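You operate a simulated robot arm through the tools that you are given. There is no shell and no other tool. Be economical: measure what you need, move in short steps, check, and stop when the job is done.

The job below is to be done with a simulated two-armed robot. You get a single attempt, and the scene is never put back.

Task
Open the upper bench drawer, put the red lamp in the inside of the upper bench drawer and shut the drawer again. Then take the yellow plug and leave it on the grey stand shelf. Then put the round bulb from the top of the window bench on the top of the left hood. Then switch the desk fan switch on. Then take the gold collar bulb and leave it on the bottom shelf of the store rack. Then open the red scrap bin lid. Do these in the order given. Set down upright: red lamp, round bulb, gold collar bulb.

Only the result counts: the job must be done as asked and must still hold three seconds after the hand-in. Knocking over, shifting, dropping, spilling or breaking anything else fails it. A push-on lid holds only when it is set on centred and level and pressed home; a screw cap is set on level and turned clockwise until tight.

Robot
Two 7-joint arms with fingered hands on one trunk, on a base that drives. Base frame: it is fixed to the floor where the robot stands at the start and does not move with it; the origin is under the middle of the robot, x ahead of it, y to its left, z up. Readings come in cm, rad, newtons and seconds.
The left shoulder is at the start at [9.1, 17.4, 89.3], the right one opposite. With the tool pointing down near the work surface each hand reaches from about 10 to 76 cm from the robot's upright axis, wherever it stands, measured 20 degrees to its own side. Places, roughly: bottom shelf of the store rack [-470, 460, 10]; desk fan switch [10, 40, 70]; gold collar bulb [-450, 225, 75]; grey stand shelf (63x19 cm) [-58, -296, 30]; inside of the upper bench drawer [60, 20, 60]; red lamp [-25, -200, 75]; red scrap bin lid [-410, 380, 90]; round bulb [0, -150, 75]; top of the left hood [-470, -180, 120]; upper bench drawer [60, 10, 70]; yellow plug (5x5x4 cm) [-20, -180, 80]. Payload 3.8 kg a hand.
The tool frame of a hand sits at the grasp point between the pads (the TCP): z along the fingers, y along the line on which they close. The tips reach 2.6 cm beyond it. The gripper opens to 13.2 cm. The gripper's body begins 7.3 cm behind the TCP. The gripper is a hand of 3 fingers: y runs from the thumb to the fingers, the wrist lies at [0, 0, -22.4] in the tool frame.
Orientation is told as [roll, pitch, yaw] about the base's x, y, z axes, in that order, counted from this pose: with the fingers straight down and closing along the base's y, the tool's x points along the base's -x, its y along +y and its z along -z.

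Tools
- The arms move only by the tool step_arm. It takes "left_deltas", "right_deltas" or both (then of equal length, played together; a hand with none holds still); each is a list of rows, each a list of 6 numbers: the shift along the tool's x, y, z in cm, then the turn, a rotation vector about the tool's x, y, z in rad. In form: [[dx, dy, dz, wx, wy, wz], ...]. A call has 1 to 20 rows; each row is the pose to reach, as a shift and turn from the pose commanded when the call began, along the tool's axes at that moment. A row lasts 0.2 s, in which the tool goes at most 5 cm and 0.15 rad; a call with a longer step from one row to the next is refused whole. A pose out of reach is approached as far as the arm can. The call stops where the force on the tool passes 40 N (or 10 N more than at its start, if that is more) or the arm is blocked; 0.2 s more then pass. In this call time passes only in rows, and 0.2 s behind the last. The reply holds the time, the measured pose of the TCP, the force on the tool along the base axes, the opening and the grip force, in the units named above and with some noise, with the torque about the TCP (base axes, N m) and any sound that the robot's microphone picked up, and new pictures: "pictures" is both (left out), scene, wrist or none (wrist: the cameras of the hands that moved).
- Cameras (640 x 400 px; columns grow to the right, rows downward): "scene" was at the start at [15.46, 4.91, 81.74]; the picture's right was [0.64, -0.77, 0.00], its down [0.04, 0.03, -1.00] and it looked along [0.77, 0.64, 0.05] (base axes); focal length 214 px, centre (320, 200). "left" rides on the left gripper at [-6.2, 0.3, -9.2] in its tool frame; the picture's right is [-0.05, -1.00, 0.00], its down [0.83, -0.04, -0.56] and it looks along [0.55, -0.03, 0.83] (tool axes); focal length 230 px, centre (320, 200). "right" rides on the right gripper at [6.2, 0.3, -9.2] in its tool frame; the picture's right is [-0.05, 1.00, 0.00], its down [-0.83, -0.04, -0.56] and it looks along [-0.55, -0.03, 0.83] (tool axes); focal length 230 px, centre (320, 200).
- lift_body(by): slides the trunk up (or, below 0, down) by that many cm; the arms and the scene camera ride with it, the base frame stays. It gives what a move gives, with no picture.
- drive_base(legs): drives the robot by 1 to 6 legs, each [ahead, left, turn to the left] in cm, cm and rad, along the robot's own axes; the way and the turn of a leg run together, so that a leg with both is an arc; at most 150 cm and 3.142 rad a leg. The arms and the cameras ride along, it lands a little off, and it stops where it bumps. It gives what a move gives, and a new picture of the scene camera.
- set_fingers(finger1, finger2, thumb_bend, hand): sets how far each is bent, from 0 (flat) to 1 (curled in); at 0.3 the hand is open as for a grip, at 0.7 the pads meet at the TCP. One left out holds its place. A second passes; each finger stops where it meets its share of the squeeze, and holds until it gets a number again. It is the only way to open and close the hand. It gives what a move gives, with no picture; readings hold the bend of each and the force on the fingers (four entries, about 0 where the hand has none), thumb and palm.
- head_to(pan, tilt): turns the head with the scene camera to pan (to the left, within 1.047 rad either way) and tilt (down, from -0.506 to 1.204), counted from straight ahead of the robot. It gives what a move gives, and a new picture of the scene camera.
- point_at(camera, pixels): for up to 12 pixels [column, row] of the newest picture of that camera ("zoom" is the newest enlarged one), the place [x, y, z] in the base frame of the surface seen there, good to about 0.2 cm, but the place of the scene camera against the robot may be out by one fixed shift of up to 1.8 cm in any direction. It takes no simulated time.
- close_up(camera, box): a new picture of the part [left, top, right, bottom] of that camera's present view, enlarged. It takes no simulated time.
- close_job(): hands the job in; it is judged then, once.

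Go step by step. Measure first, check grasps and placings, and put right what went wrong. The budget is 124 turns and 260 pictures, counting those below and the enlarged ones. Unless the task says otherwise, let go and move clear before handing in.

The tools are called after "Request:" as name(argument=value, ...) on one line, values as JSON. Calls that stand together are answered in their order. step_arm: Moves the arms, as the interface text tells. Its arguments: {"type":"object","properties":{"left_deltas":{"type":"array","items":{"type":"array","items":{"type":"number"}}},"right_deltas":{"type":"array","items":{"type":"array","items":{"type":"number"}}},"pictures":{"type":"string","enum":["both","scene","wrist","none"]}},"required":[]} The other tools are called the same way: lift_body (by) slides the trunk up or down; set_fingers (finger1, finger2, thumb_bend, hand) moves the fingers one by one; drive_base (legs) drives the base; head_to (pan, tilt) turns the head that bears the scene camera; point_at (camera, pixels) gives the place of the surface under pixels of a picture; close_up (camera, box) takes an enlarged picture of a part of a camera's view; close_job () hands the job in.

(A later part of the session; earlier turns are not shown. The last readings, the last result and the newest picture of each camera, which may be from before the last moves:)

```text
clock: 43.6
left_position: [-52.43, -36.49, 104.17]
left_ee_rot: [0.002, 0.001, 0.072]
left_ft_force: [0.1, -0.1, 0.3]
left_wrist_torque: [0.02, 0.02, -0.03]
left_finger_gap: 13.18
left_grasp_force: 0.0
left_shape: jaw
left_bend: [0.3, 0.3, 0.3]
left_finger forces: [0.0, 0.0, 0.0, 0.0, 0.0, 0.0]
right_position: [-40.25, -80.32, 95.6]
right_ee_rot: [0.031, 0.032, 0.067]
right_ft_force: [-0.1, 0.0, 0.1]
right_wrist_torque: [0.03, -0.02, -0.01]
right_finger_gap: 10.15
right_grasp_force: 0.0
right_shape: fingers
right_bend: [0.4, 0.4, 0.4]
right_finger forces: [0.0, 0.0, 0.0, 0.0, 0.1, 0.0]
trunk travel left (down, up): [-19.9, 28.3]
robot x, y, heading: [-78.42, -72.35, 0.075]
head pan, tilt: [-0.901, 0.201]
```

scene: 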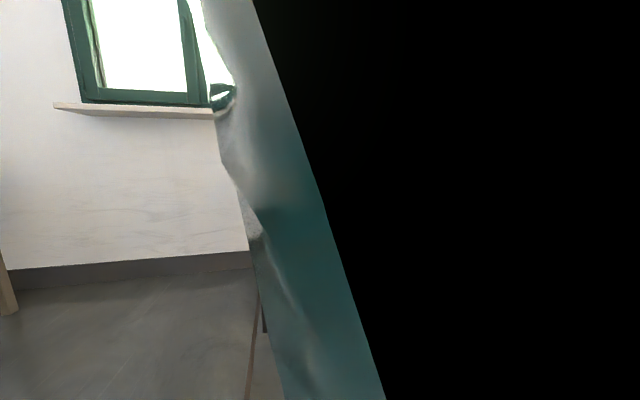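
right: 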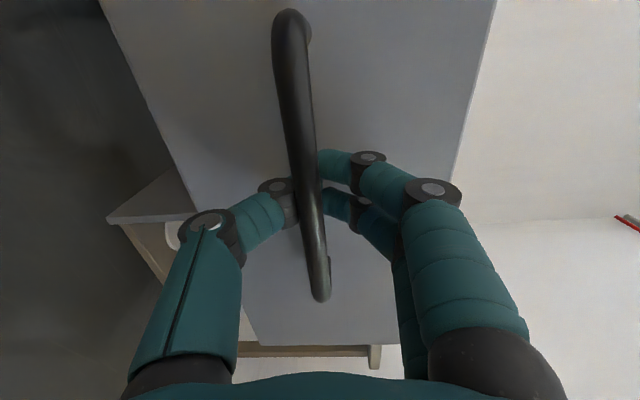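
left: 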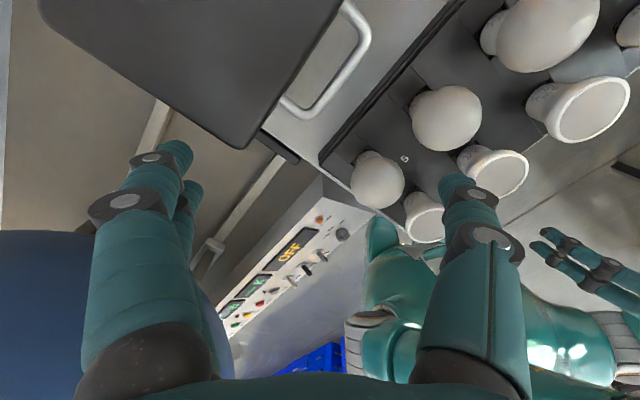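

Both arms are folded. I'll turn the base right to look at the window bench straight on.

Request:
drive_base(legs=[[0, 0, -0.95]])

Request:
head_to(pan=0.0, tilt=0.25)

```text
clock: 46.4
left_position: [-34.25, -72.75, 104.1]
left_ee_rot: [0.003, 0.002, -0.875]
left_ft_force: [0.0, -0.7, -0.6]
left_wrist_torque: [0.0, -0.01, 0.01]
left_finger_gap: 13.19
left_grasp_force: 0.1
left_shape: jaw
left_bend: [0.3, 0.3, 0.3]
left_finger forces: [0.1, 0.0, 0.0, 0.0, 0.1, 0.0]
right_position: [-63.02, -108.3, 95.52]
right_ee_rot: [0.03, 0.032, -0.881]
right_ft_force: [-0.4, -1.2, 0.1]
right_wrist_torque: [0.02, -0.02, -0.05]
right_finger_gap: 10.16
right_grasp_force: 0.0
right_shape: fingers
right_bend: [0.4, 0.4, 0.4]
right_finger forces: [0.1, 0.0, 0.0, 0.1, 0.1, 0.1]
trunk travel left (down, up): [-19.9, 28.3]
robot x, y, heading: [-78.89, -72.13, -0.87]
head pan, tilt: [-0.901, 0.201]
```

scene: 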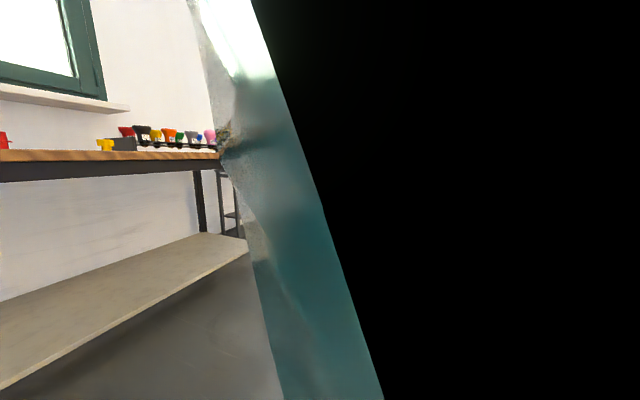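

```text
clock: 47.6
left_position: [-34.27, -72.82, 104.11]
left_ee_rot: [0.002, -0.001, -0.874]
left_ft_force: [0.2, 0.8, 0.7]
left_wrist_torque: [0.01, 0.0, -0.02]
left_finger_gap: 13.19
left_grasp_force: 0.0
left_shape: jaw
left_bend: [0.3, 0.3, 0.3]
left_finger forces: [0.1, 0.0, 0.0, 0.1, 0.0, 0.1]
right_position: [-62.82, -108.27, 95.53]
right_ee_rot: [0.029, 0.032, -0.882]
right_ft_force: [-0.3, -0.2, -0.7]
right_wrist_torque: [0.0, 0.0, 0.0]
right_finger_gap: 10.17
right_grasp_force: 0.0
right_shape: fingers
right_bend: [0.4, 0.4, 0.4]
right_finger forces: [0.0, 0.1, 0.0, 0.0, 0.0, 0.1]
trunk travel left (down, up): [-19.9, 28.3]
robot x, y, heading: [-78.82, -72.23, -0.874]
head pan, tilt: [0.0, 0.25]
```

scene: 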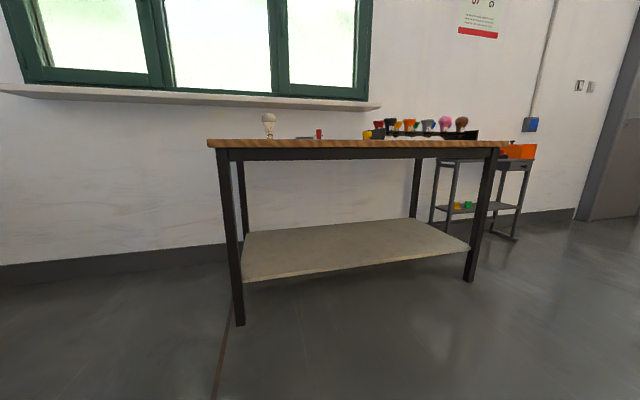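

Request:
point_at(camera="scene", pixels=[[211, 143], [500, 143], [269, 130], [318, 134], [367, 135], [378, 126], [410, 123], [462, 125], [482, 206], [240, 320], [467, 280], [476, 135]])

Request:
close_up(camera="scene", box=[240, 90, 560, 230])

```text
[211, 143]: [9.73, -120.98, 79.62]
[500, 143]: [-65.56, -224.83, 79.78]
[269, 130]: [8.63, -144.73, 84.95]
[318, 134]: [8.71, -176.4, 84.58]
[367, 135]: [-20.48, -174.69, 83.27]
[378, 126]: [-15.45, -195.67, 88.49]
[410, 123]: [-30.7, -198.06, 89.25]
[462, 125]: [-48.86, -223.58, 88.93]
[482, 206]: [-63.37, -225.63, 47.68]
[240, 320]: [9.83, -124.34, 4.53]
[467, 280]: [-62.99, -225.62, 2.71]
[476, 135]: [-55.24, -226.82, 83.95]
```

```text
2.00 times, centred on (400, 160) of scene
```

zoom: 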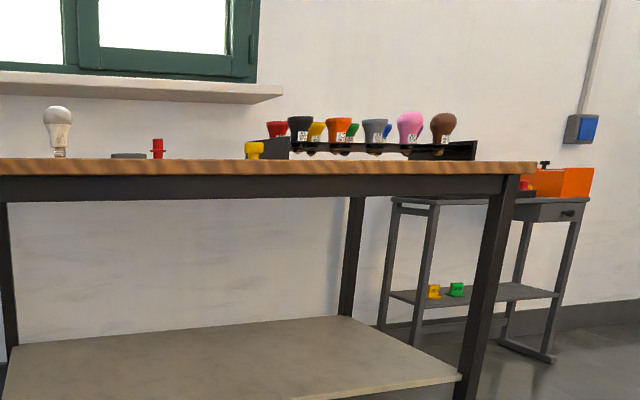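

The bench edge runs from (9.7,-121) to (-65.6,-224.8); yellow plug ≈(-20.5,-174.7), red lamp in the rack ≈(-15.5,-195.7), round bulb ≈(8.6,-144.7). I'll raise the trunk and drive to face the lamp squarely.

Request:
lift_body(by=12)

Request:
drive_base(legs=[[0, 0, 0.247], [0, -51, 0], [55, 0, 0]])

Request:
head_to(pan=0.0, tilt=0.5)

```text
clock: 49.1
left_position: [-34.24, -72.91, 116.1]
left_ee_rot: [0.002, 0.002, -0.874]
left_ft_force: [-0.2, 0.5, -0.1]
left_wrist_torque: [0.02, 0.0, 0.01]
left_finger_gap: 13.19
left_grasp_force: 0.1
left_shape: jaw
left_bend: [0.3, 0.3, 0.3]
left_finger forces: [0.0, 0.2, 0.0, 0.0, 0.0, 0.1]
right_position: [-64.63, -106.09, 110.12]
right_ee_rot: [0.032, -0.08, -0.886]
right_ft_force: [-0.4, 0.1, 0.1]
right_wrist_torque: [0.01, 0.02, 0.0]
right_finger_gap: 10.1
right_grasp_force: 0.0
right_shape: fingers
right_bend: [0.4, 0.4, 0.4]
right_finger forces: [0.1, 0.0, 0.0, 0.1, 0.0, 0.1]
trunk travel left (down, up): [-31.9, 16.3]
robot x, y, heading: [-78.9, -72.35, -0.877]
head pan, tilt: [0.0, 0.25]
```

```text
clock: 57.7
left_position: [-21.05, -136.46, 116.2]
left_ee_rot: [0.003, 0.001, -0.631]
left_ft_force: [0.2, 0.0, -0.3]
left_wrist_torque: [0.0, 0.01, -0.04]
left_finger_gap: 13.19
left_grasp_force: 0.0
left_shape: jaw
left_bend: [0.3, 0.3, 0.3]
left_finger forces: [0.0, 0.1, 0.1, 0.0, 0.0, 0.0]
right_position: [-42.96, -175.88, 110.2]
right_ee_rot: [0.032, -0.078, -0.646]
right_ft_force: [0.3, -0.1, -0.7]
right_wrist_torque: [0.02, -0.03, -0.03]
right_finger_gap: 10.16
right_grasp_force: 0.0
right_shape: fingers
right_bend: [0.4, 0.4, 0.4]
right_finger forces: [0.0, 0.1, 0.0, 0.1, 0.1, 0.1]
trunk travel left (down, up): [-31.9, 16.3]
robot x, y, heading: [-64.7, -146.6, -0.636]
head pan, tilt: [0.0, 0.25]
```

scene: 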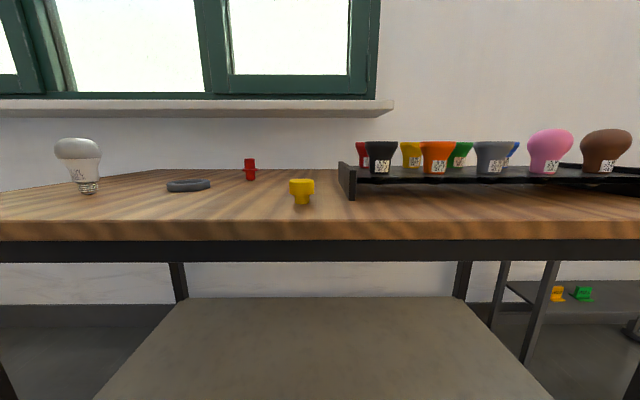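

```text
clock: 58.5
left_position: [-21.06, -136.4, 116.15]
left_ee_rot: [0.001, 0.001, -0.634]
left_ft_force: [0.6, -0.4, 0.2]
left_wrist_torque: [0.02, -0.03, 0.0]
left_finger_gap: 13.21
left_grasp_force: 0.0
left_shape: jaw
left_bend: [0.3, 0.3, 0.3]
left_finger forces: [0.0, 0.0, 0.1, 0.0, 0.1, 0.1]
right_position: [-42.9, -175.75, 110.23]
right_ee_rot: [0.032, -0.078, -0.645]
right_ft_force: [0.3, -0.9, -0.9]
right_wrist_torque: [0.02, 0.04, 0.0]
right_finger_gap: 10.14
right_grasp_force: 0.1
right_shape: fingers
right_bend: [0.4, 0.4, 0.4]
right_finger forces: [0.0, 0.0, 0.1, 0.1, 0.0, 0.0]
trunk travel left (down, up): [-31.9, 16.3]
robot x, y, heading: [-64.69, -146.73, -0.634]
head pan, tilt: [0.0, 0.499]
```

scene: 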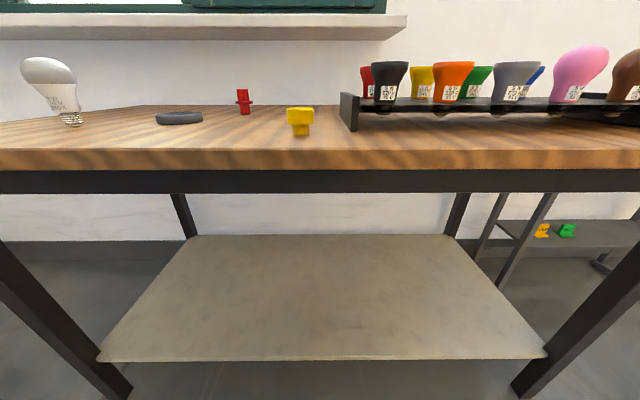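

I see the rack: front row black, orange, grey, pink, brown; back row red at (366,80), yellow, green, blue. I'll raise the trunk for a better view down and measure the red lamp.

Request:
lift_body(by=14)

Request:
head_to(pan=-0.15, tilt=0.55)

Request:
close_up(camera="right", box=[0, 0, 640, 400])

```text
clock: 60.2
left_position: [-21.11, -136.42, 130.01]
left_ee_rot: [0.003, 0.003, -0.634]
left_ft_force: [-1.0, -0.4, 0.3]
left_wrist_torque: [0.02, 0.03, 0.03]
left_finger_gap: 13.18
left_grasp_force: 0.2
left_shape: jaw
left_bend: [0.3, 0.3, 0.3]
left_finger forces: [0.0, 0.0, 0.0, 0.0, 0.0, 0.0]
right_position: [-49.78, -170.7, 133.06]
right_ee_rot: [0.039, -0.379, -0.649]
right_ft_force: [-0.4, -0.4, -1.1]
right_wrist_torque: [0.03, 0.02, 0.01]
right_finger_gap: 10.15
right_grasp_force: 0.1
right_shape: fingers
right_bend: [0.4, 0.4, 0.4]
right_finger forces: [0.1, 0.0, 0.0, 0.1, 0.1, 0.0]
trunk travel left (down, up): [-45.9, 2.3]
robot x, y, heading: [-64.38, -146.32, -0.631]
head pan, tilt: [0.0, 0.499]
```

```text
clock: 60.9
left_position: [-21.23, -136.37, 130.14]
left_ee_rot: [0.002, 0.0, -0.636]
left_ft_force: [0.0, -0.2, -0.5]
left_wrist_torque: [-0.04, -0.01, -0.03]
left_finger_gap: 13.21
left_grasp_force: 0.1
left_shape: jaw
left_bend: [0.3, 0.3, 0.3]
left_finger forces: [0.0, 0.0, 0.1, 0.0, 0.0, 0.0]
right_position: [-49.91, -170.7, 133.22]
right_ee_rot: [0.04, -0.383, -0.649]
right_ft_force: [-0.6, 0.2, 0.3]
right_wrist_torque: [0.0, 0.03, -0.02]
right_finger_gap: 10.15
right_grasp_force: 0.0
right_shape: fingers
right_bend: [0.4, 0.4, 0.4]
right_finger forces: [0.1, 0.1, 0.0, 0.0, 0.1, 0.0]
trunk travel left (down, up): [-45.9, 2.3]
robot x, y, heading: [-64.87, -146.56, -0.631]
head pan, tilt: [-0.15, 0.55]
```

scene: 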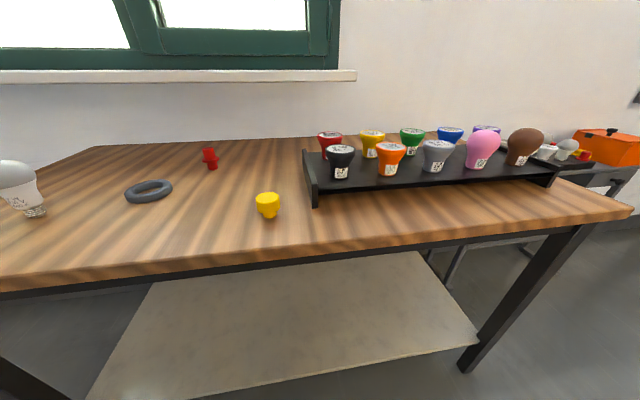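

```text
1.00 times, centred on (320, 200) of right (not enlarged: the box is as wide or as high as the picture)
```

zoom: 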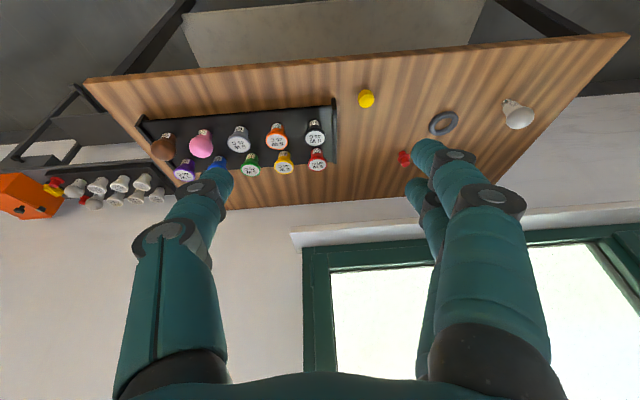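

Now the rack is visible from above; the right wrist camera shows the red lamp's face at (317,156). I'll measure it, its neighbours, the plug and the round bulb.

Request:
point_at(camera="right", pixels=[[317, 154], [317, 166], [315, 126], [285, 157], [367, 98], [515, 117], [404, 158], [350, 130]])

Request:
point_at(camera="scene", pixels=[[329, 135], [330, 150], [341, 149], [341, 172], [372, 133], [267, 197], [268, 212], [16, 175], [36, 210], [310, 158], [260, 240], [318, 172]])

Request:
close_up(camera="scene", box=[230, 110, 430, 235])

```text
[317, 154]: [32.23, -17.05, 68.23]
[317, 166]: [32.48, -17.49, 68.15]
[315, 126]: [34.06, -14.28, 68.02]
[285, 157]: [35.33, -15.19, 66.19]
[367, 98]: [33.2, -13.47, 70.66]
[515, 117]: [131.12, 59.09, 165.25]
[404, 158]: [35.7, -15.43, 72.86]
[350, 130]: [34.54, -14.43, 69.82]
```

```text
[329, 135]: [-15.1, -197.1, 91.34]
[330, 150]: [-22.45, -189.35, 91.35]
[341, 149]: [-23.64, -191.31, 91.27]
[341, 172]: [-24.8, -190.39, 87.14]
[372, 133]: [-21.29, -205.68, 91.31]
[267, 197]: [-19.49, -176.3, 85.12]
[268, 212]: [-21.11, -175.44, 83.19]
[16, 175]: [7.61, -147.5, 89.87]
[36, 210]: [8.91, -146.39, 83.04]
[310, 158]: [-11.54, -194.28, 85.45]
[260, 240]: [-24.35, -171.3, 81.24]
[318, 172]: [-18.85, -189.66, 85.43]
```

```text
3.20 times, centred on (330, 172) of scene
```

zoom: 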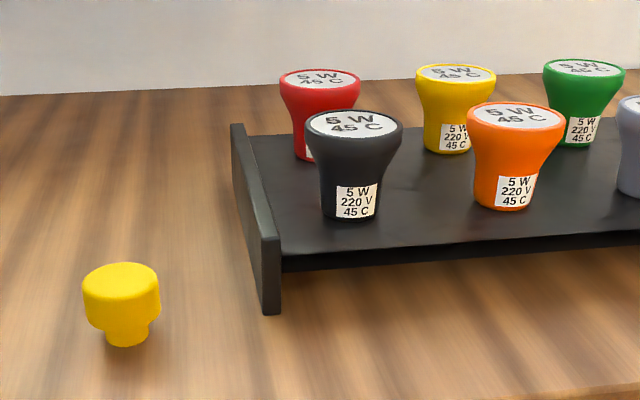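

The scene view gives the red lamp at about [-15.1,-197.1], top z≈91.3, with ~10.4 cm spacing to its neighbours. I'll bring the right hand above it, tool down and closing front-to-back, then measure with the wrist camera.

Request:
step_arm(right_deltas=[[-1.8, -0.1, 2.8, 0.0205, 0.017, 0.096], [-3.7, -0.2, 5.5, 0.041, 0.034, 0.192], [-5.5, -0.3, 8.3, 0.0616, 0.051, 0.2886], [-7.3, -0.4, 11, 0.082, 0.068, 0.385], [-9.2, -0.6, 13.8, 0.1027, 0.085, 0.481], [-11, -0.7, 16.5, 0.123, 0.102, 0.577], [-12.8, -0.8, 19.3, 0.1437, 0.119, 0.673], [-14.6, -0.9, 22, 0.164, 0.136, 0.77], [-16.5, -1, 24.8, 0.1848, 0.153, 0.866], [-18.3, -1.1, 27.6, 0.205, 0.17, 0.962], [-20.1, -1.2, 30.3, 0.226, 0.187, 1.058], [-22, -1.35, 33.1, 0.246, 0.204, 1.154], [-23.8, -1.5, 35.8, 0.267, 0.221, 1.25], [-25.6, -1.6, 38.6, 0.287, 0.238, 1.347], [-27.5, -1.7, 41.3, 0.308, 0.255, 1.443], [-29.3, -1.8, 44.1, 0.3285, 0.272, 1.539]], pictures="both")

Request:
set_fingers(hand="right", finger1=0.45, finger2=0.45, thumb_bend=0.45)

```text
clock: 64.3
left_position: [-21.25, -136.54, 130.23]
left_ee_rot: [0.002, 0.003, -0.634]
left_ft_force: [0.1, -1.1, -0.1]
left_wrist_torque: [0.03, -0.03, -0.02]
left_finger_gap: 13.15
left_grasp_force: 0.0
left_shape: jaw
left_bend: [0.3, 0.3, 0.3]
left_finger forces: [0.0, 0.1, 0.1, 0.0, 0.0, 0.1]
right_position: [-19.69, -195.79, 102.59]
right_ee_rot: [-0.001, 0.001, -2.201]
right_ft_force: [-0.5, 0.3, -0.1]
right_wrist_torque: [0.0, 0.01, 0.02]
right_finger_gap: 10.16
right_grasp_force: 0.2
right_shape: fingers
right_bend: [0.4, 0.4, 0.4]
right_finger forces: [0.1, 0.1, 0.0, 0.0, 0.0, 0.0]
right hand out of reach, approached as far as the arm can: row 15, 16
trunk travel left (down, up): [-45.9, 2.3]
robot x, y, heading: [-65.03, -146.1, -0.634]
head pan, tilt: [-0.15, 0.55]
```

scene: 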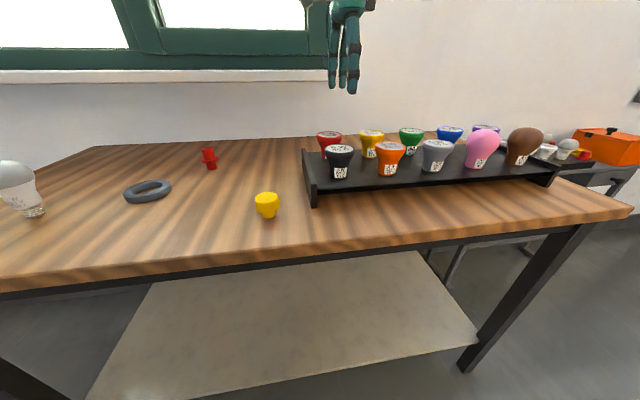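
right: 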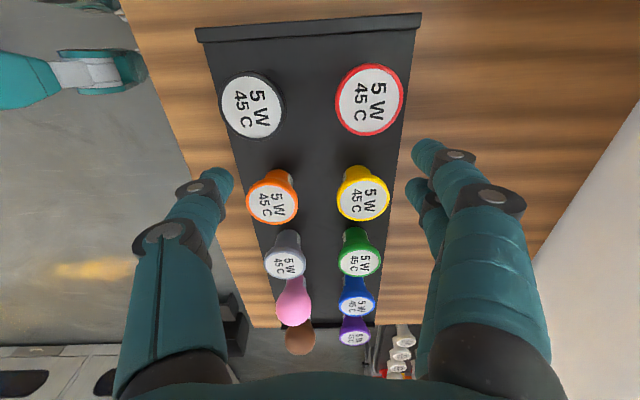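

```text
clock: 65.3
left_position: [-21.25, -136.36, 130.08]
left_ee_rot: [0.001, -0.001, -0.632]
left_ft_force: [-0.4, 0.7, -1.0]
left_wrist_torque: [0.0, -0.01, -0.02]
left_finger_gap: 13.19
left_grasp_force: 0.0
left_shape: jaw
left_bend: [0.3, 0.3, 0.3]
left_finger forces: [0.1, 0.0, 0.0, 0.0, 0.0, 0.0]
right_position: [-19.63, -195.82, 102.72]
right_ee_rot: [-0.002, -0.001, -2.202]
right_ft_force: [0.2, 0.5, 0.1]
right_wrist_torque: [0.02, 0.0, 0.01]
right_finger_gap: 8.58
right_grasp_force: 0.0
right_shape: fingers
right_bend: [0.45, 0.45, 0.45]
right_finger forces: [0.0, 0.0, 0.0, 0.0, 0.1, 0.0]
trunk travel left (down, up): [-45.9, 2.3]
robot x, y, heading: [-64.65, -146.48, -0.636]
head pan, tilt: [-0.15, 0.55]
```

The arm came up about 4.5 cm short in reach. I'll measure the lamp through the wrist camera.

Request:
point_at(camera="right", pixels=[[370, 99], [370, 66], [370, 133], [338, 99], [401, 99], [252, 105], [362, 195], [330, 60], [215, 32], [410, 25]])

```text
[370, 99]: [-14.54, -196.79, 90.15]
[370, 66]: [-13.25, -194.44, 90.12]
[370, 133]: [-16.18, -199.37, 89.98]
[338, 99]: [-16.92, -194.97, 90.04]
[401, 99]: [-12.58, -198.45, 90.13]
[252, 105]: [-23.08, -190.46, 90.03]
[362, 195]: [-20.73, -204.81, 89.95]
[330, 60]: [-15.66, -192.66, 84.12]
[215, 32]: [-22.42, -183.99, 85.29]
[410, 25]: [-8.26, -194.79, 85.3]
```

Lamp centre is [-14.7,-196.8], top z 90.1, rack surface z 84.1. I'll drive 6 cm forward to gain reach, then centre and descend.

Request:
drive_base(legs=[[6, 0, 0]])

```text
clock: 66.2
left_position: [-16.64, -139.76, 130.25]
left_ee_rot: [0.002, 0.001, -0.634]
left_ft_force: [0.7, -0.6, -0.2]
left_wrist_torque: [0.03, 0.02, 0.01]
left_finger_gap: 13.2
left_grasp_force: 0.0
left_shape: jaw
left_bend: [0.3, 0.3, 0.3]
left_finger forces: [0.0, 0.1, 0.1, 0.0, 0.0, 0.1]
right_position: [-14.67, -199.17, 102.8]
right_ee_rot: [0.0, -0.002, -2.204]
right_ft_force: [0.2, -0.3, -1.1]
right_wrist_torque: [0.02, -0.02, 0.0]
right_finger_gap: 8.51
right_grasp_force: 0.1
right_shape: fingers
right_bend: [0.45, 0.45, 0.45]
right_finger forces: [0.1, 0.0, 0.0, 0.0, 0.0, 0.0]
trunk travel left (down, up): [-45.9, 2.3]
robot x, y, heading: [-59.8, -150.23, -0.635]
head pan, tilt: [-0.15, 0.55]
```

scene: 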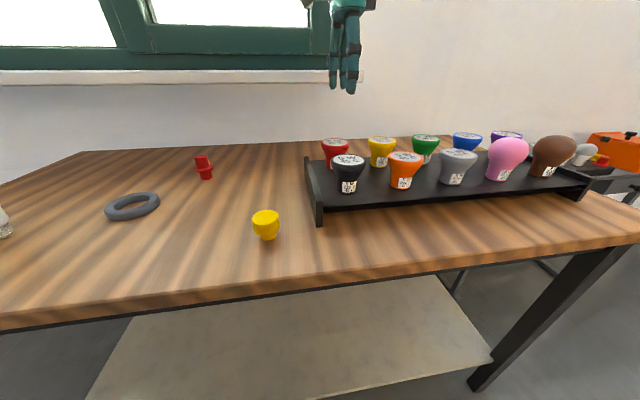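

I'll centre (dx 1.9, dy -1.4) and descend to z≈87.8, then grip.

Request:
step_arm(right_deltas=[[1.9, -1.4, 0, 0, 0, 0], [1.9, -1.4, 4, 0, 0, 0], [1.9, -1.4, 8, 0, 0, 0], [1.9, -1.4, 12, 0, 0, 0], [1.9, -1.4, 15, 0, 0, 0]], pictures="wrist")

Request:
set_fingers(hand="right", finger1=0.7, finger2=0.7, thumb_bend=0.7)

```text
clock: 67.5
left_position: [-16.47, -139.84, 130.12]
left_ee_rot: [0.002, 0.0, -0.634]
left_ft_force: [-0.2, 0.6, -0.4]
left_wrist_torque: [0.02, 0.0, 0.05]
left_finger_gap: 13.17
left_grasp_force: 0.1
left_shape: jaw
left_bend: [0.3, 0.3, 0.3]
left_finger forces: [0.1, 0.0, 0.0, 0.1, 0.0, 0.0]
right_position: [-14.06, -197.21, 87.39]
right_ee_rot: [-0.003, -0.002, -2.203]
right_ft_force: [0.2, 0.9, -0.4]
right_wrist_torque: [0.05, 0.01, -0.02]
right_finger_gap: 8.53
right_grasp_force: 0.2
right_shape: fingers
right_bend: [0.45, 0.45, 0.45]
right_finger forces: [0.0, 0.0, 0.1, 0.1, 0.1, 0.0]
right hand out of reach, approached as far as the arm can: row 1, 2, 3, 4, 5
trunk travel left (down, up): [-45.9, 2.3]
robot x, y, heading: [-60.24, -150.19, -0.635]
head pan, tilt: [-0.15, 0.55]
```

right: 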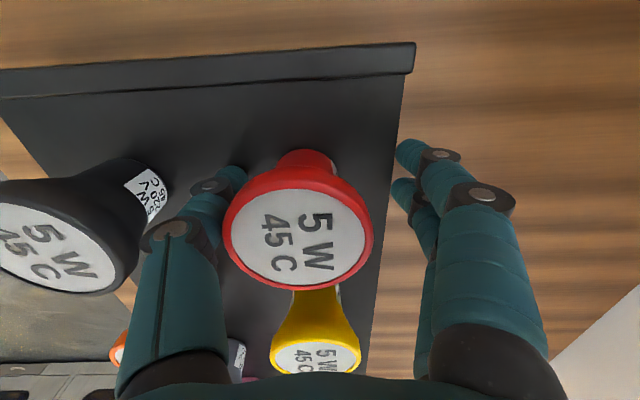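

```text
clock: 68.5
left_position: [-16.49, -139.85, 130.1]
left_ee_rot: [0.002, -0.001, -0.634]
left_ft_force: [-0.1, 1.4, 0.2]
left_wrist_torque: [0.01, 0.01, 0.03]
left_finger_gap: 13.2
left_grasp_force: 0.1
left_shape: jaw
left_bend: [0.3, 0.3, 0.3]
left_finger forces: [0.0, 0.1, 0.0, 0.0, 0.0, 0.0]
right_position: [-14.13, -197.1, 87.55]
right_ee_rot: [-0.003, -0.002, -2.202]
right_ft_force: [-6.3, 6.7, -0.9]
right_wrist_torque: [0.21, 0.24, -0.03]
right_finger_gap: 3.08
right_grasp_force: 12.5
right_shape: fingers
right_bend: [0.65, 0.63, 0.63]
right_finger forces: [3.3, 5.2, 0.0, 0.0, 17.0, 0.1]
trunk travel left (down, up): [-45.9, 2.3]
robot x, y, heading: [-59.97, -150.08, -0.635]
head pan, tilt: [-0.15, 0.55]
```

The lamp is gripped (gap 3.1 cm, force 12.5 N). I'll lift straight up and check.

Request:
step_arm(right_deltas=[[0, 0, -2, 0, 0, 0], [0, 0, -5, 0, 0, 0], [0, 0, -8, 0, 0, 0], [0, 0, -12, 0, 0, 0], [0, 0, -16, 0, 0, 0]], pictures="both")

```text
clock: 69.7
left_position: [-16.48, -139.71, 130.2]
left_ee_rot: [0.001, 0.0, -0.634]
left_ft_force: [0.1, -1.3, 0.6]
left_wrist_torque: [-0.01, 0.01, -0.03]
left_finger_gap: 13.2
left_grasp_force: 0.0
left_shape: jaw
left_bend: [0.3, 0.3, 0.3]
left_finger forces: [0.0, 0.0, 0.0, 0.1, 0.1, 0.0]
right_position: [-14.03, -197.19, 103.68]
right_ee_rot: [-0.003, -0.001, -2.202]
right_ft_force: [0.2, 0.0, -0.1]
right_wrist_torque: [-0.03, -0.02, 0.01]
right_finger_gap: 3.03
right_grasp_force: 12.9
right_shape: fingers
right_bend: [0.65, 0.62, 0.64]
right_finger forces: [5.3, 7.7, 0.1, 0.0, 12.8, 0.1]
right hand out of reach, approached as far as the arm can: row 2, 3, 4
trunk travel left (down, up): [-45.9, 2.3]
robot x, y, heading: [-59.74, -149.81, -0.632]
head pan, tilt: [-0.15, 0.55]
```

scene: 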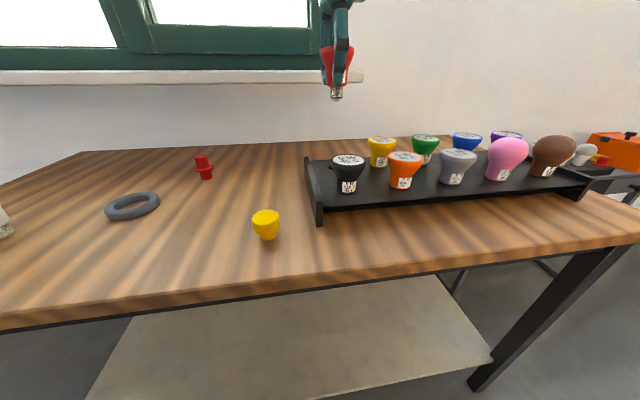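
right: 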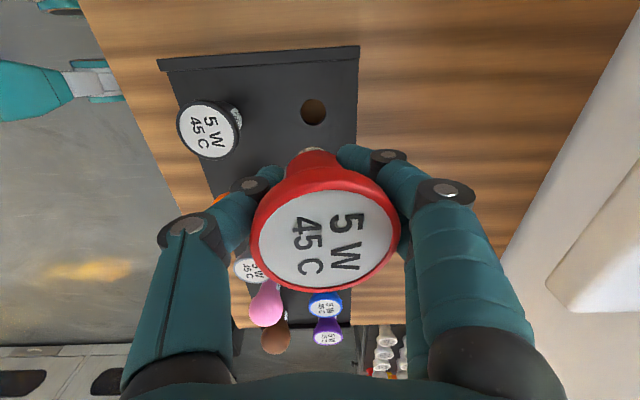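

The lamp is up and hangs straight. I'll measure its cap tip against the TCP, then back away from the bench, turn to the drawer and lower the trunk for the trip.

Request:
point_at(camera="scene", pixels=[[337, 96], [337, 88], [340, 50], [336, 72]])

Request:
drive_base(legs=[[-48, 0, 0], [0, 0, 1.578]])

Request:
lift_body(by=-14)

Request:
head_to(pan=0.0, tilt=0.4)

```text
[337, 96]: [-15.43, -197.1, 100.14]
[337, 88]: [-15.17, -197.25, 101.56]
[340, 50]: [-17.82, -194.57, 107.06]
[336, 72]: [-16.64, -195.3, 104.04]
```

```text
clock: 76.3
left_position: [-108.65, -77.9, 130.1]
left_ee_rot: [0.001, 0.0, 0.934]
left_ft_force: [-0.6, -0.4, 0.5]
left_wrist_torque: [0.02, 0.0, -0.02]
left_finger_gap: 13.17
left_grasp_force: 0.1
left_shape: jaw
left_bend: [0.3, 0.3, 0.3]
left_finger forces: [0.0, 0.0, 0.0, 0.0, 0.0, 0.0]
right_position: [-51.41, -75.71, 103.55]
right_ee_rot: [0.0, -0.003, -0.633]
right_ft_force: [0.1, -0.5, 0.1]
right_wrist_torque: [0.0, 0.03, 0.02]
right_finger_gap: 2.98
right_grasp_force: 12.4
right_shape: fingers
right_bend: [0.65, 0.62, 0.64]
right_finger forces: [5.2, 7.6, 0.1, 0.0, 12.2, 0.0]
trunk travel left (down, up): [-45.9, 2.3]
robot x, y, heading: [-98.33, -121.51, 0.934]
head pan, tilt: [-0.15, 0.55]
```

scene: 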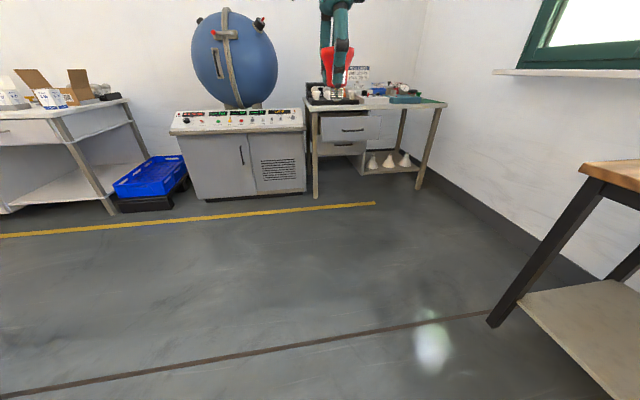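

```text
clock: 78.0
left_position: [-108.66, -77.91, 116.16]
left_ee_rot: [0.002, 0.0, 0.933]
left_ft_force: [-0.2, -0.8, 0.2]
left_wrist_torque: [-0.01, 0.02, -0.02]
left_finger_gap: 13.2
left_grasp_force: 0.1
left_shape: jaw
left_bend: [0.3, 0.3, 0.3]
left_finger forces: [0.0, 0.0, 0.1, 0.0, 0.1, 0.0]
right_position: [-52.6, -77.44, 69.76]
right_ee_rot: [-0.318, -0.002, -0.634]
right_ft_force: [0.0, -0.3, -0.6]
right_wrist_torque: [-0.01, -0.02, -0.02]
right_finger_gap: 2.96
right_grasp_force: 12.9
right_shape: fingers
right_bend: [0.65, 0.62, 0.64]
right_finger forces: [5.3, 7.6, 0.0, 0.0, 12.4, 0.0]
trunk travel left (down, up): [-31.9, 16.3]
robot x, y, heading: [-98.68, -121.1, 0.933]
head pan, tilt: [-0.15, 0.55]
```

```text
clock: 78.7
left_position: [-108.58, -77.92, 116.2]
left_ee_rot: [0.0, 0.0, 0.934]
left_ft_force: [-0.3, -0.8, 0.3]
left_wrist_torque: [-0.01, -0.03, -0.02]
left_finger_gap: 13.2
left_grasp_force: 0.0
left_shape: jaw
left_bend: [0.3, 0.3, 0.3]
left_finger forces: [0.1, 0.1, 0.0, 0.0, 0.1, 0.0]
right_position: [-52.6, -77.38, 69.64]
right_ee_rot: [-0.318, 0.001, -0.634]
right_ft_force: [0.5, -0.4, -0.6]
right_wrist_torque: [-0.01, -0.01, 0.01]
right_finger_gap: 2.97
right_grasp_force: 13.1
right_shape: fingers
right_bend: [0.65, 0.62, 0.64]
right_finger forces: [5.4, 7.7, 0.1, 0.0, 12.3, 0.0]
trunk travel left (down, up): [-31.9, 16.3]
robot x, y, heading: [-98.72, -121.15, 0.933]
head pan, tilt: [0.0, 0.4]
```

scene: 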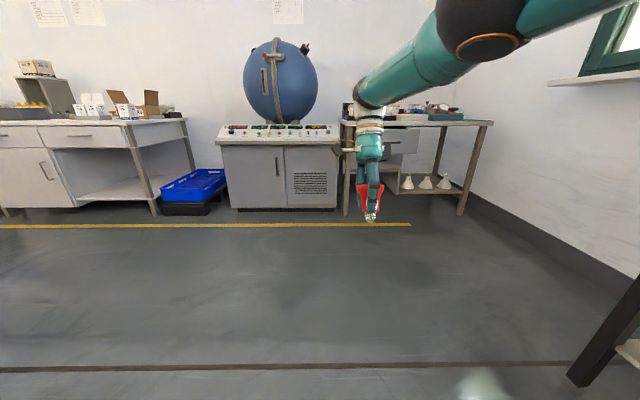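

Lowering the trunk moved the right hand oddly (z 69.7, tilted 0.32 rad), because it was near its reach limit. I'll straighten the tilt, raise it 20 cm and draw it in 10 cm.

Request:
step_arm(right_deltas=[[0, -2.6, -2.6, -0.053, 0, 0], [0, -5.3, -5.3, -0.106, 0, 0], [0, -7.9, -7.9, -0.159, 0, 0], [0, -10.5, -10.6, -0.212, 0, 0], [0, -13.2, -13.2, -0.265, 0, 0], [0, -15.8, -15.9, -0.318, 0, 0]], pictures="wrist")

Request:
close_up(camera="scene", box=[300, 60, 500, 185])

```text
clock: 80.1
left_position: [-108.54, -77.99, 116.13]
left_ee_rot: [0.003, -0.001, 0.933]
left_ft_force: [0.7, 1.1, 0.6]
left_wrist_torque: [-0.01, 0.02, -0.01]
left_finger_gap: 13.17
left_grasp_force: 0.0
left_shape: jaw
left_bend: [0.3, 0.3, 0.3]
left_finger forces: [0.1, 0.0, 0.0, 0.0, 0.1, 0.0]
right_position: [-47.21, -72.61, 86.42]
right_ee_rot: [-0.04, -0.001, -0.633]
right_ft_force: [0.0, 0.9, -0.8]
right_wrist_torque: [0.0, 0.05, 0.01]
right_finger_gap: 2.95
right_grasp_force: 13.1
right_shape: fingers
right_bend: [0.65, 0.62, 0.64]
right_finger forces: [5.2, 7.6, 0.0, 0.1, 12.4, 0.0]
right hand out of reach, approached as far as the arm can: row 1, 2, 3, 4, 5, 6
trunk travel left (down, up): [-31.9, 16.3]
robot x, y, heading: [-98.92, -120.93, 0.932]
head pan, tilt: [0.0, 0.4]
```

right: 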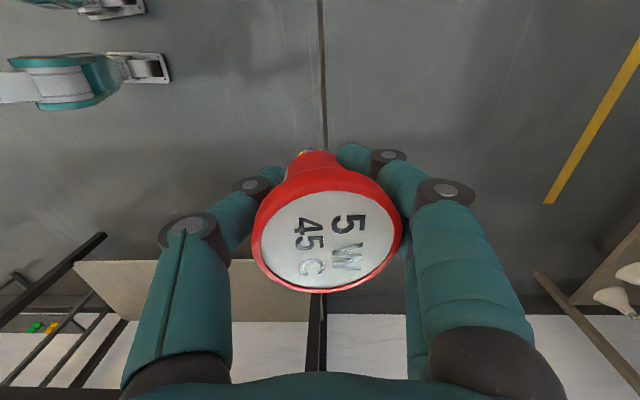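

```text
3.20 times, centred on (400, 122) of scene
```

zoom: 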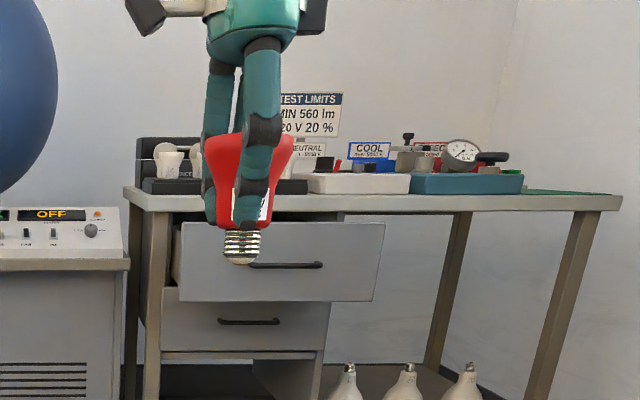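

The hand will not fold in with this closing direction. I'll rotate it back to the side-to-side yaw (the lamp is round), drawing it in and raising it a little.

Request:
step_arm(right_deltas=[[0, -1, -0.4, -0.003, -0.003, -0.131], [0, -2, -0.8, -0.005, -0.005, -0.262], [0, -3, -1.2, -0.008, -0.008, -0.393], [0, -4, -1.7, -0.01, -0.01, -0.524], [0, -5, -2.1, -0.013, -0.013, -0.655], [0, -6, -2.5, -0.016, -0.016, -0.786], [0, -7, -2.9, -0.018, -0.018, -0.916], [0, -8, -3.3, -0.021, -0.021, -1.047], [0, -9, -3.7, -0.024, -0.024, -1.178], [0, -10, -4.2, -0.026, -0.026, -1.309], [0, -11, -4.6, -0.029, -0.029, -1.44], [0, -12, -5, -0.031, -0.031, -1.571]], pictures="none")

```text
clock: 82.7
left_position: [-108.63, -77.87, 116.11]
left_ee_rot: [0.002, -0.002, 0.936]
left_ft_force: [-0.3, -0.3, -0.1]
left_wrist_torque: [-0.03, 0.0, 0.0]
left_finger_gap: 13.21
left_grasp_force: 0.0
left_shape: jaw
left_bend: [0.3, 0.3, 0.3]
left_finger forces: [0.0, 0.1, 0.0, 0.1, 0.1, 0.0]
right_position: [-60.88, -87.13, 86.06]
right_ee_rot: [0.049, -0.179, 0.627]
right_ft_force: [-0.7, 0.1, 0.2]
right_wrist_torque: [-0.04, 0.0, -0.04]
right_finger_gap: 2.85
right_grasp_force: 11.7
right_shape: fingers
right_bend: [0.65, 0.63, 0.64]
right_finger forces: [5.1, 7.1, 0.1, 0.1, 11.3, 0.0]
right hand out of reach, approached as far as the arm can: row 1, 2, 5, 6, 7, 8, 9, 10, 11, 12
trunk travel left (down, up): [-31.9, 16.3]
robot x, y, heading: [-98.66, -121.44, 0.929]
head pan, tilt: [0.0, 0.4]
```

Still 0.3 rad short in yaw with a slight tilt. I'll command the remaining rotation with a small forward move.

Request:
step_arm(right_deltas=[[-1.5, 0, 0, 0.016, 0.06, -0.1], [-3, 0, 0, 0.033, 0.12, -0.2], [-4.5, 0, 0, 0.049, 0.179, -0.303]], pictures="wrist")

```text
clock: 83.5
left_position: [-108.66, -77.95, 116.03]
left_ee_rot: [0.003, 0.001, 0.935]
left_ft_force: [0.6, 0.2, 0.4]
left_wrist_torque: [-0.01, 0.0, -0.01]
left_finger_gap: 13.18
left_grasp_force: 0.1
left_shape: jaw
left_bend: [0.3, 0.3, 0.3]
left_finger forces: [0.1, 0.0, 0.1, 0.0, 0.0, 0.0]
right_position: [-60.96, -87.13, 86.13]
right_ee_rot: [0.048, -0.181, 0.624]
right_ft_force: [0.3, -0.5, -1.0]
right_wrist_torque: [0.02, -0.03, -0.02]
right_finger_gap: 2.85
right_grasp_force: 12.1
right_shape: fingers
right_bend: [0.65, 0.63, 0.64]
right_finger forces: [5.0, 7.1, 0.0, 0.0, 11.3, 0.0]
right hand out of reach, approached as far as the arm can: row 1, 2, 3
trunk travel left (down, up): [-31.9, 16.3]
robot x, y, heading: [-98.81, -121.36, 0.934]
head pan, tilt: [0.0, 0.4]
```

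right: 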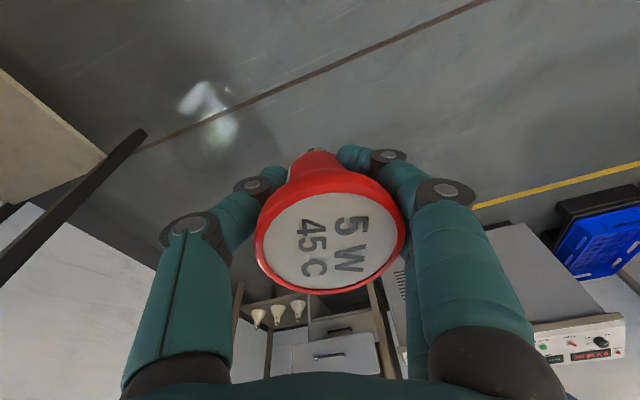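

The arm is stuck at a joint limit in this pose. I'll test lowering and moving forward to get it out of that corner.

Request:
step_arm(right_deltas=[[0, 0, 3, 0, 0, 0], [-1, 0, 6, 0, 0, 0], [-4, 0, 9, 0, 0, 0], [-7, 0, 12, 0, 0, 0]], pictures="none")

Request:
step_arm(right_deltas=[[0, 0, 0, 0.016, 0.06, -0.1], [0, 0, 0, 0.033, 0.12, -0.2], [0, 0, 0, 0.049, 0.179, -0.303]], pictures="none")

```text
clock: 84.5
left_position: [-108.62, -77.89, 116.14]
left_ee_rot: [0.002, -0.002, 0.933]
left_ft_force: [-0.2, -0.4, -0.8]
left_wrist_torque: [0.0, -0.01, 0.01]
left_finger_gap: 13.2
left_grasp_force: 0.0
left_shape: jaw
left_bend: [0.3, 0.3, 0.3]
left_finger forces: [0.0, 0.0, 0.0, 0.0, 0.0, 0.0]
right_position: [-59.85, -85.99, 81.36]
right_ee_rot: [0.048, -0.18, 0.624]
right_ft_force: [0.5, -1.3, -1.0]
right_wrist_torque: [0.04, -0.01, 0.02]
right_finger_gap: 2.84
right_grasp_force: 12.0
right_shape: fingers
right_bend: [0.65, 0.63, 0.64]
right_finger forces: [5.0, 7.2, 0.0, 0.1, 11.4, 0.0]
right hand out of reach, approached as far as the arm can: row 2, 3, 4
trunk travel left (down, up): [-31.9, 16.3]
robot x, y, heading: [-98.94, -121.37, 0.933]
head pan, tilt: [0.0, 0.4]
```

```text
clock: 85.3
left_position: [-108.67, -78.04, 116.13]
left_ee_rot: [0.003, 0.0, 0.933]
left_ft_force: [0.6, 0.6, -0.1]
left_wrist_torque: [-0.03, 0.01, 0.02]
left_finger_gap: 13.21
left_grasp_force: 0.0
left_shape: jaw
left_bend: [0.3, 0.3, 0.3]
left_finger forces: [0.1, 0.0, 0.0, 0.0, 0.0, 0.1]
right_position: [-59.98, -86.04, 81.22]
right_ee_rot: [0.048, -0.18, 0.625]
right_ft_force: [0.3, 0.3, -1.1]
right_wrist_torque: [0.01, 0.0, 0.04]
right_finger_gap: 2.83
right_grasp_force: 12.1
right_shape: fingers
right_bend: [0.65, 0.63, 0.64]
right_finger forces: [5.0, 7.0, 0.0, 0.1, 11.3, 0.0]
right hand out of reach, approached as far as the arm can: row 1, 2, 3
trunk travel left (down, up): [-31.9, 16.3]
robot x, y, heading: [-98.87, -121.55, 0.933]
head pan, tilt: [0.0, 0.4]
```

The yaw is blocked one way; I'll rotate the other way (base yaw −0.5) while undoing the tilt.

Request:
step_arm(right_deltas=[[0, 0, 0, 0.012, 0.045, 0.125], [0, 0, 0, 0.024, 0.09, 0.25], [-1, 0, 0, 0.036, 0.13, 0.375], [-2, 0, 0, 0.049, 0.175, 0.5]], pictures="none")

```text
clock: 86.3
left_position: [-108.61, -77.96, 116.15]
left_ee_rot: [0.001, -0.001, 0.935]
left_ft_force: [0.0, 0.2, 0.3]
left_wrist_torque: [-0.04, 0.02, 0.0]
left_finger_gap: 13.18
left_grasp_force: 0.0
left_shape: jaw
left_bend: [0.3, 0.3, 0.3]
left_finger forces: [0.1, 0.0, 0.1, 0.0, 0.0, 0.1]
right_position: [-58.22, -84.83, 81.65]
right_ee_rot: [0.036, 0.02, 0.129]
right_ft_force: [-1.7, 0.4, -1.3]
right_wrist_torque: [0.01, -0.02, 0.0]
right_finger_gap: 2.83
right_grasp_force: 11.8
right_shape: fingers
right_bend: [0.65, 0.63, 0.64]
right_finger forces: [4.8, 7.2, 0.0, 0.0, 11.3, 0.0]
trunk travel left (down, up): [-31.9, 16.3]
robot x, y, heading: [-99.06, -121.48, 0.933]
head pan, tilt: [0.0, 0.4]
```

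Now the hand is reachable and vertical at fwd 54. I'll raise it 6 cm and drive toward the drawer, stopping 12 cm short to check.

Request:
step_arm(right_deltas=[[0, 0, -3, 0.018, -0.01, 0], [0, 0, -6, 0.036, -0.02, 0]], pictures="none")

Request:
drive_base(legs=[[0, -35.7, 0.011], [96, 0, 0]])

Request:
head_to(pan=-0.1, tilt=0.7)

```text
clock: 86.9
left_position: [-108.65, -77.91, 116.12]
left_ee_rot: [0.002, 0.0, 0.933]
left_ft_force: [-0.4, 0.2, 0.3]
left_wrist_torque: [0.01, -0.02, -0.04]
left_finger_gap: 13.2
left_grasp_force: 0.0
left_shape: jaw
left_bend: [0.3, 0.3, 0.3]
left_finger forces: [0.0, 0.0, 0.0, 0.0, 0.0, 0.0]
right_position: [-58.08, -85.09, 87.55]
right_ee_rot: [0.003, 0.001, 0.131]
right_ft_force: [-0.1, -0.9, -0.4]
right_wrist_torque: [0.01, -0.02, -0.07]
right_finger_gap: 2.81
right_grasp_force: 11.7
right_shape: fingers
right_bend: [0.65, 0.63, 0.64]
right_finger forces: [4.9, 7.3, 0.1, 0.1, 11.3, 0.0]
trunk travel left (down, up): [-31.9, 16.3]
robot x, y, heading: [-98.83, -121.49, 0.932]
head pan, tilt: [0.0, 0.4]
```

```text
clock: 95.2
left_position: [-23.56, -21.13, 116.18]
left_ee_rot: [0.003, -0.001, 0.943]
left_ft_force: [-0.1, -0.2, -0.1]
left_wrist_torque: [-0.01, -0.03, -0.01]
left_finger_gap: 13.21
left_grasp_force: 0.0
left_shape: jaw
left_bend: [0.3, 0.3, 0.3]
left_finger forces: [0.1, 0.0, 0.0, 0.0, 0.0, 0.0]
right_position: [27.02, -27.97, 87.55]
right_ee_rot: [0.001, 0.001, 0.141]
right_ft_force: [-0.2, -0.8, -0.4]
right_wrist_torque: [0.0, 0.02, -0.03]
right_finger_gap: 2.85
right_grasp_force: 12.2
right_shape: fingers
right_bend: [0.65, 0.63, 0.64]
right_finger forces: [4.9, 7.2, 0.0, 0.0, 11.3, 0.0]
trunk travel left (down, up): [-31.9, 16.3]
robot x, y, heading: [-13.14, -64.69, 0.943]
head pan, tilt: [0.0, 0.4]
```

scene: 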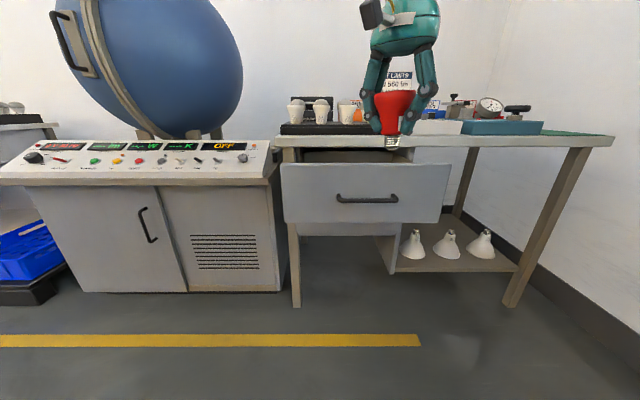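

```text
clock: 96.0
left_position: [-23.71, -21.13, 116.19]
left_ee_rot: [0.002, 0.0, 0.943]
left_ft_force: [0.0, -0.4, 0.3]
left_wrist_torque: [-0.03, -0.03, -0.03]
left_finger_gap: 13.18
left_grasp_force: 0.1
left_shape: jaw
left_bend: [0.3, 0.3, 0.3]
left_finger forces: [0.0, 0.0, 0.1, 0.0, 0.0, 0.0]
right_position: [26.95, -28.07, 87.52]
right_ee_rot: [0.002, 0.001, 0.141]
right_ft_force: [-0.1, -0.5, 0.1]
right_wrist_torque: [-0.01, -0.02, -0.02]
right_finger_gap: 2.87
right_grasp_force: 11.4
right_shape: fingers
right_bend: [0.65, 0.63, 0.64]
right_finger forces: [4.9, 7.3, 0.0, 0.0, 11.2, 0.0]
trunk travel left (down, up): [-31.9, 16.3]
robot x, y, heading: [-13.24, -64.4, 0.943]
head pan, tilt: [-0.099, 0.7]
```

scene: 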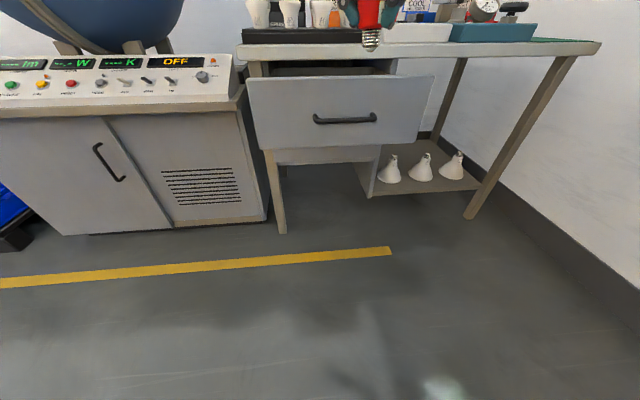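

The drawer is in view with the hand just outside it. I'll measure the drawer front's top edge and the visible interior.

Request:
point_at(camera="scene", pixels=[[250, 80], [432, 77], [345, 78], [345, 119], [300, 72], [270, 70], [345, 71], [395, 68], [330, 52]])

Request:
close_up(camera="scene", box=[230, 20, 450, 158])

```text
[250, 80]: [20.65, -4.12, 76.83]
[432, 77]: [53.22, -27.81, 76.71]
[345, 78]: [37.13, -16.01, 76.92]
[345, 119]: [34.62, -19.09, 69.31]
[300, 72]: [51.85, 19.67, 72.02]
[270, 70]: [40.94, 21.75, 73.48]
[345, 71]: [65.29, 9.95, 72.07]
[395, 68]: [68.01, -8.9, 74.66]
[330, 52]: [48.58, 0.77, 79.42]
```

```text
2.90 times, centred on (340, 89) of scene
```

zoom: 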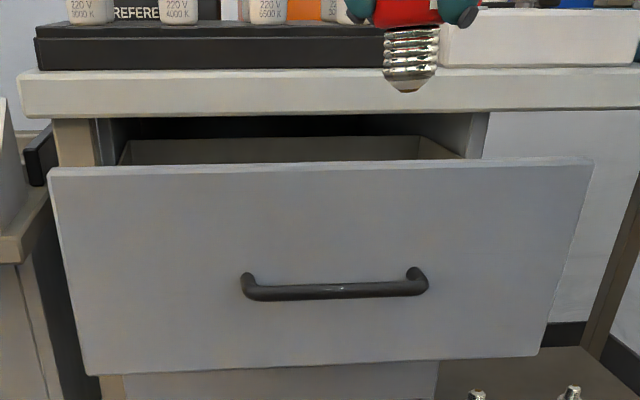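

I still need 26 cm forward: interior is about f 11.5–30, centre s≈39. Lamp bottom is ~82.5, above the 75.7 rim, so I'll drive in.

Request:
drive_base(legs=[[26.3, 0, 0]])

Request:
step_arm(right_deltas=[[0, 0, 0, 0, 0, 0]], pictures="wrist")

```text
clock: 97.9
left_position: [-8.37, -0.03, 116.18]
left_ee_rot: [0.002, 0.001, 0.945]
left_ft_force: [-1.6, 0.9, 0.4]
left_wrist_torque: [-0.01, -0.03, 0.01]
left_finger_gap: 13.19
left_grasp_force: 0.0
left_shape: jaw
left_bend: [0.3, 0.3, 0.3]
left_finger forces: [0.0, 0.0, 0.0, 0.0, 0.0, 0.1]
right_position: [42.31, -6.71, 87.45]
right_ee_rot: [0.001, 0.0, 0.14]
right_ft_force: [-0.8, -0.1, -1.4]
right_wrist_torque: [-0.01, 0.02, 0.04]
right_finger_gap: 2.81
right_grasp_force: 11.8
right_shape: fingers
right_bend: [0.65, 0.63, 0.64]
right_finger forces: [4.8, 7.2, 0.0, 0.1, 11.2, 0.0]
trunk travel left (down, up): [-31.9, 16.3]
robot x, y, heading: [1.59, -43.29, 0.947]
head pan, tilt: [-0.099, 0.7]
```

scene: 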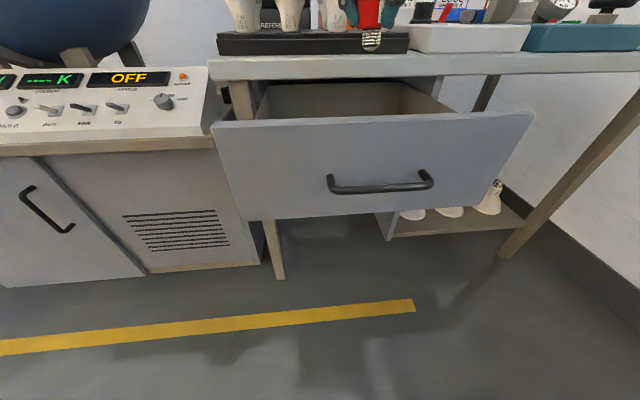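

```text
clock: 98.3
left_position: [-8.3, -0.06, 116.1]
left_ee_rot: [0.005, -0.001, 0.944]
left_ft_force: [0.4, -0.1, -0.1]
left_wrist_torque: [-0.03, 0.01, -0.02]
left_finger_gap: 13.17
left_grasp_force: 0.0
left_shape: jaw
left_bend: [0.3, 0.3, 0.3]
left_finger forces: [0.1, 0.1, 0.0, 0.1, 0.0, 0.0]
right_position: [42.3, -6.79, 87.51]
right_ee_rot: [0.001, 0.0, 0.143]
right_ft_force: [-0.3, -0.2, -0.8]
right_wrist_torque: [-0.01, -0.02, 0.02]
right_finger_gap: 2.84
right_grasp_force: 11.7
right_shape: fingers
right_bend: [0.65, 0.63, 0.64]
right_finger forces: [4.9, 7.3, 0.0, 0.1, 11.1, 0.1]
trunk travel left (down, up): [-31.9, 16.3]
robot x, y, heading: [1.95, -43.48, 0.942]
head pan, tilt: [-0.099, 0.7]
```

right: 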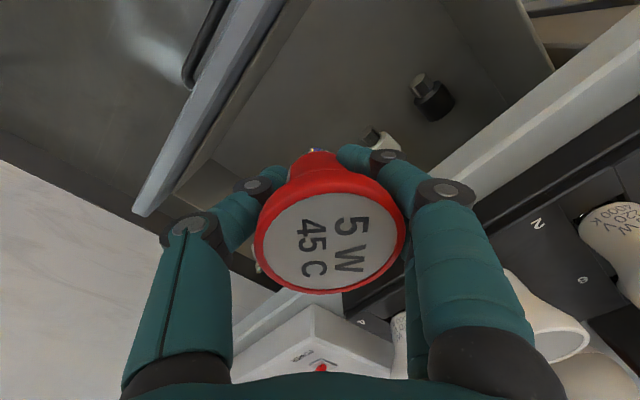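

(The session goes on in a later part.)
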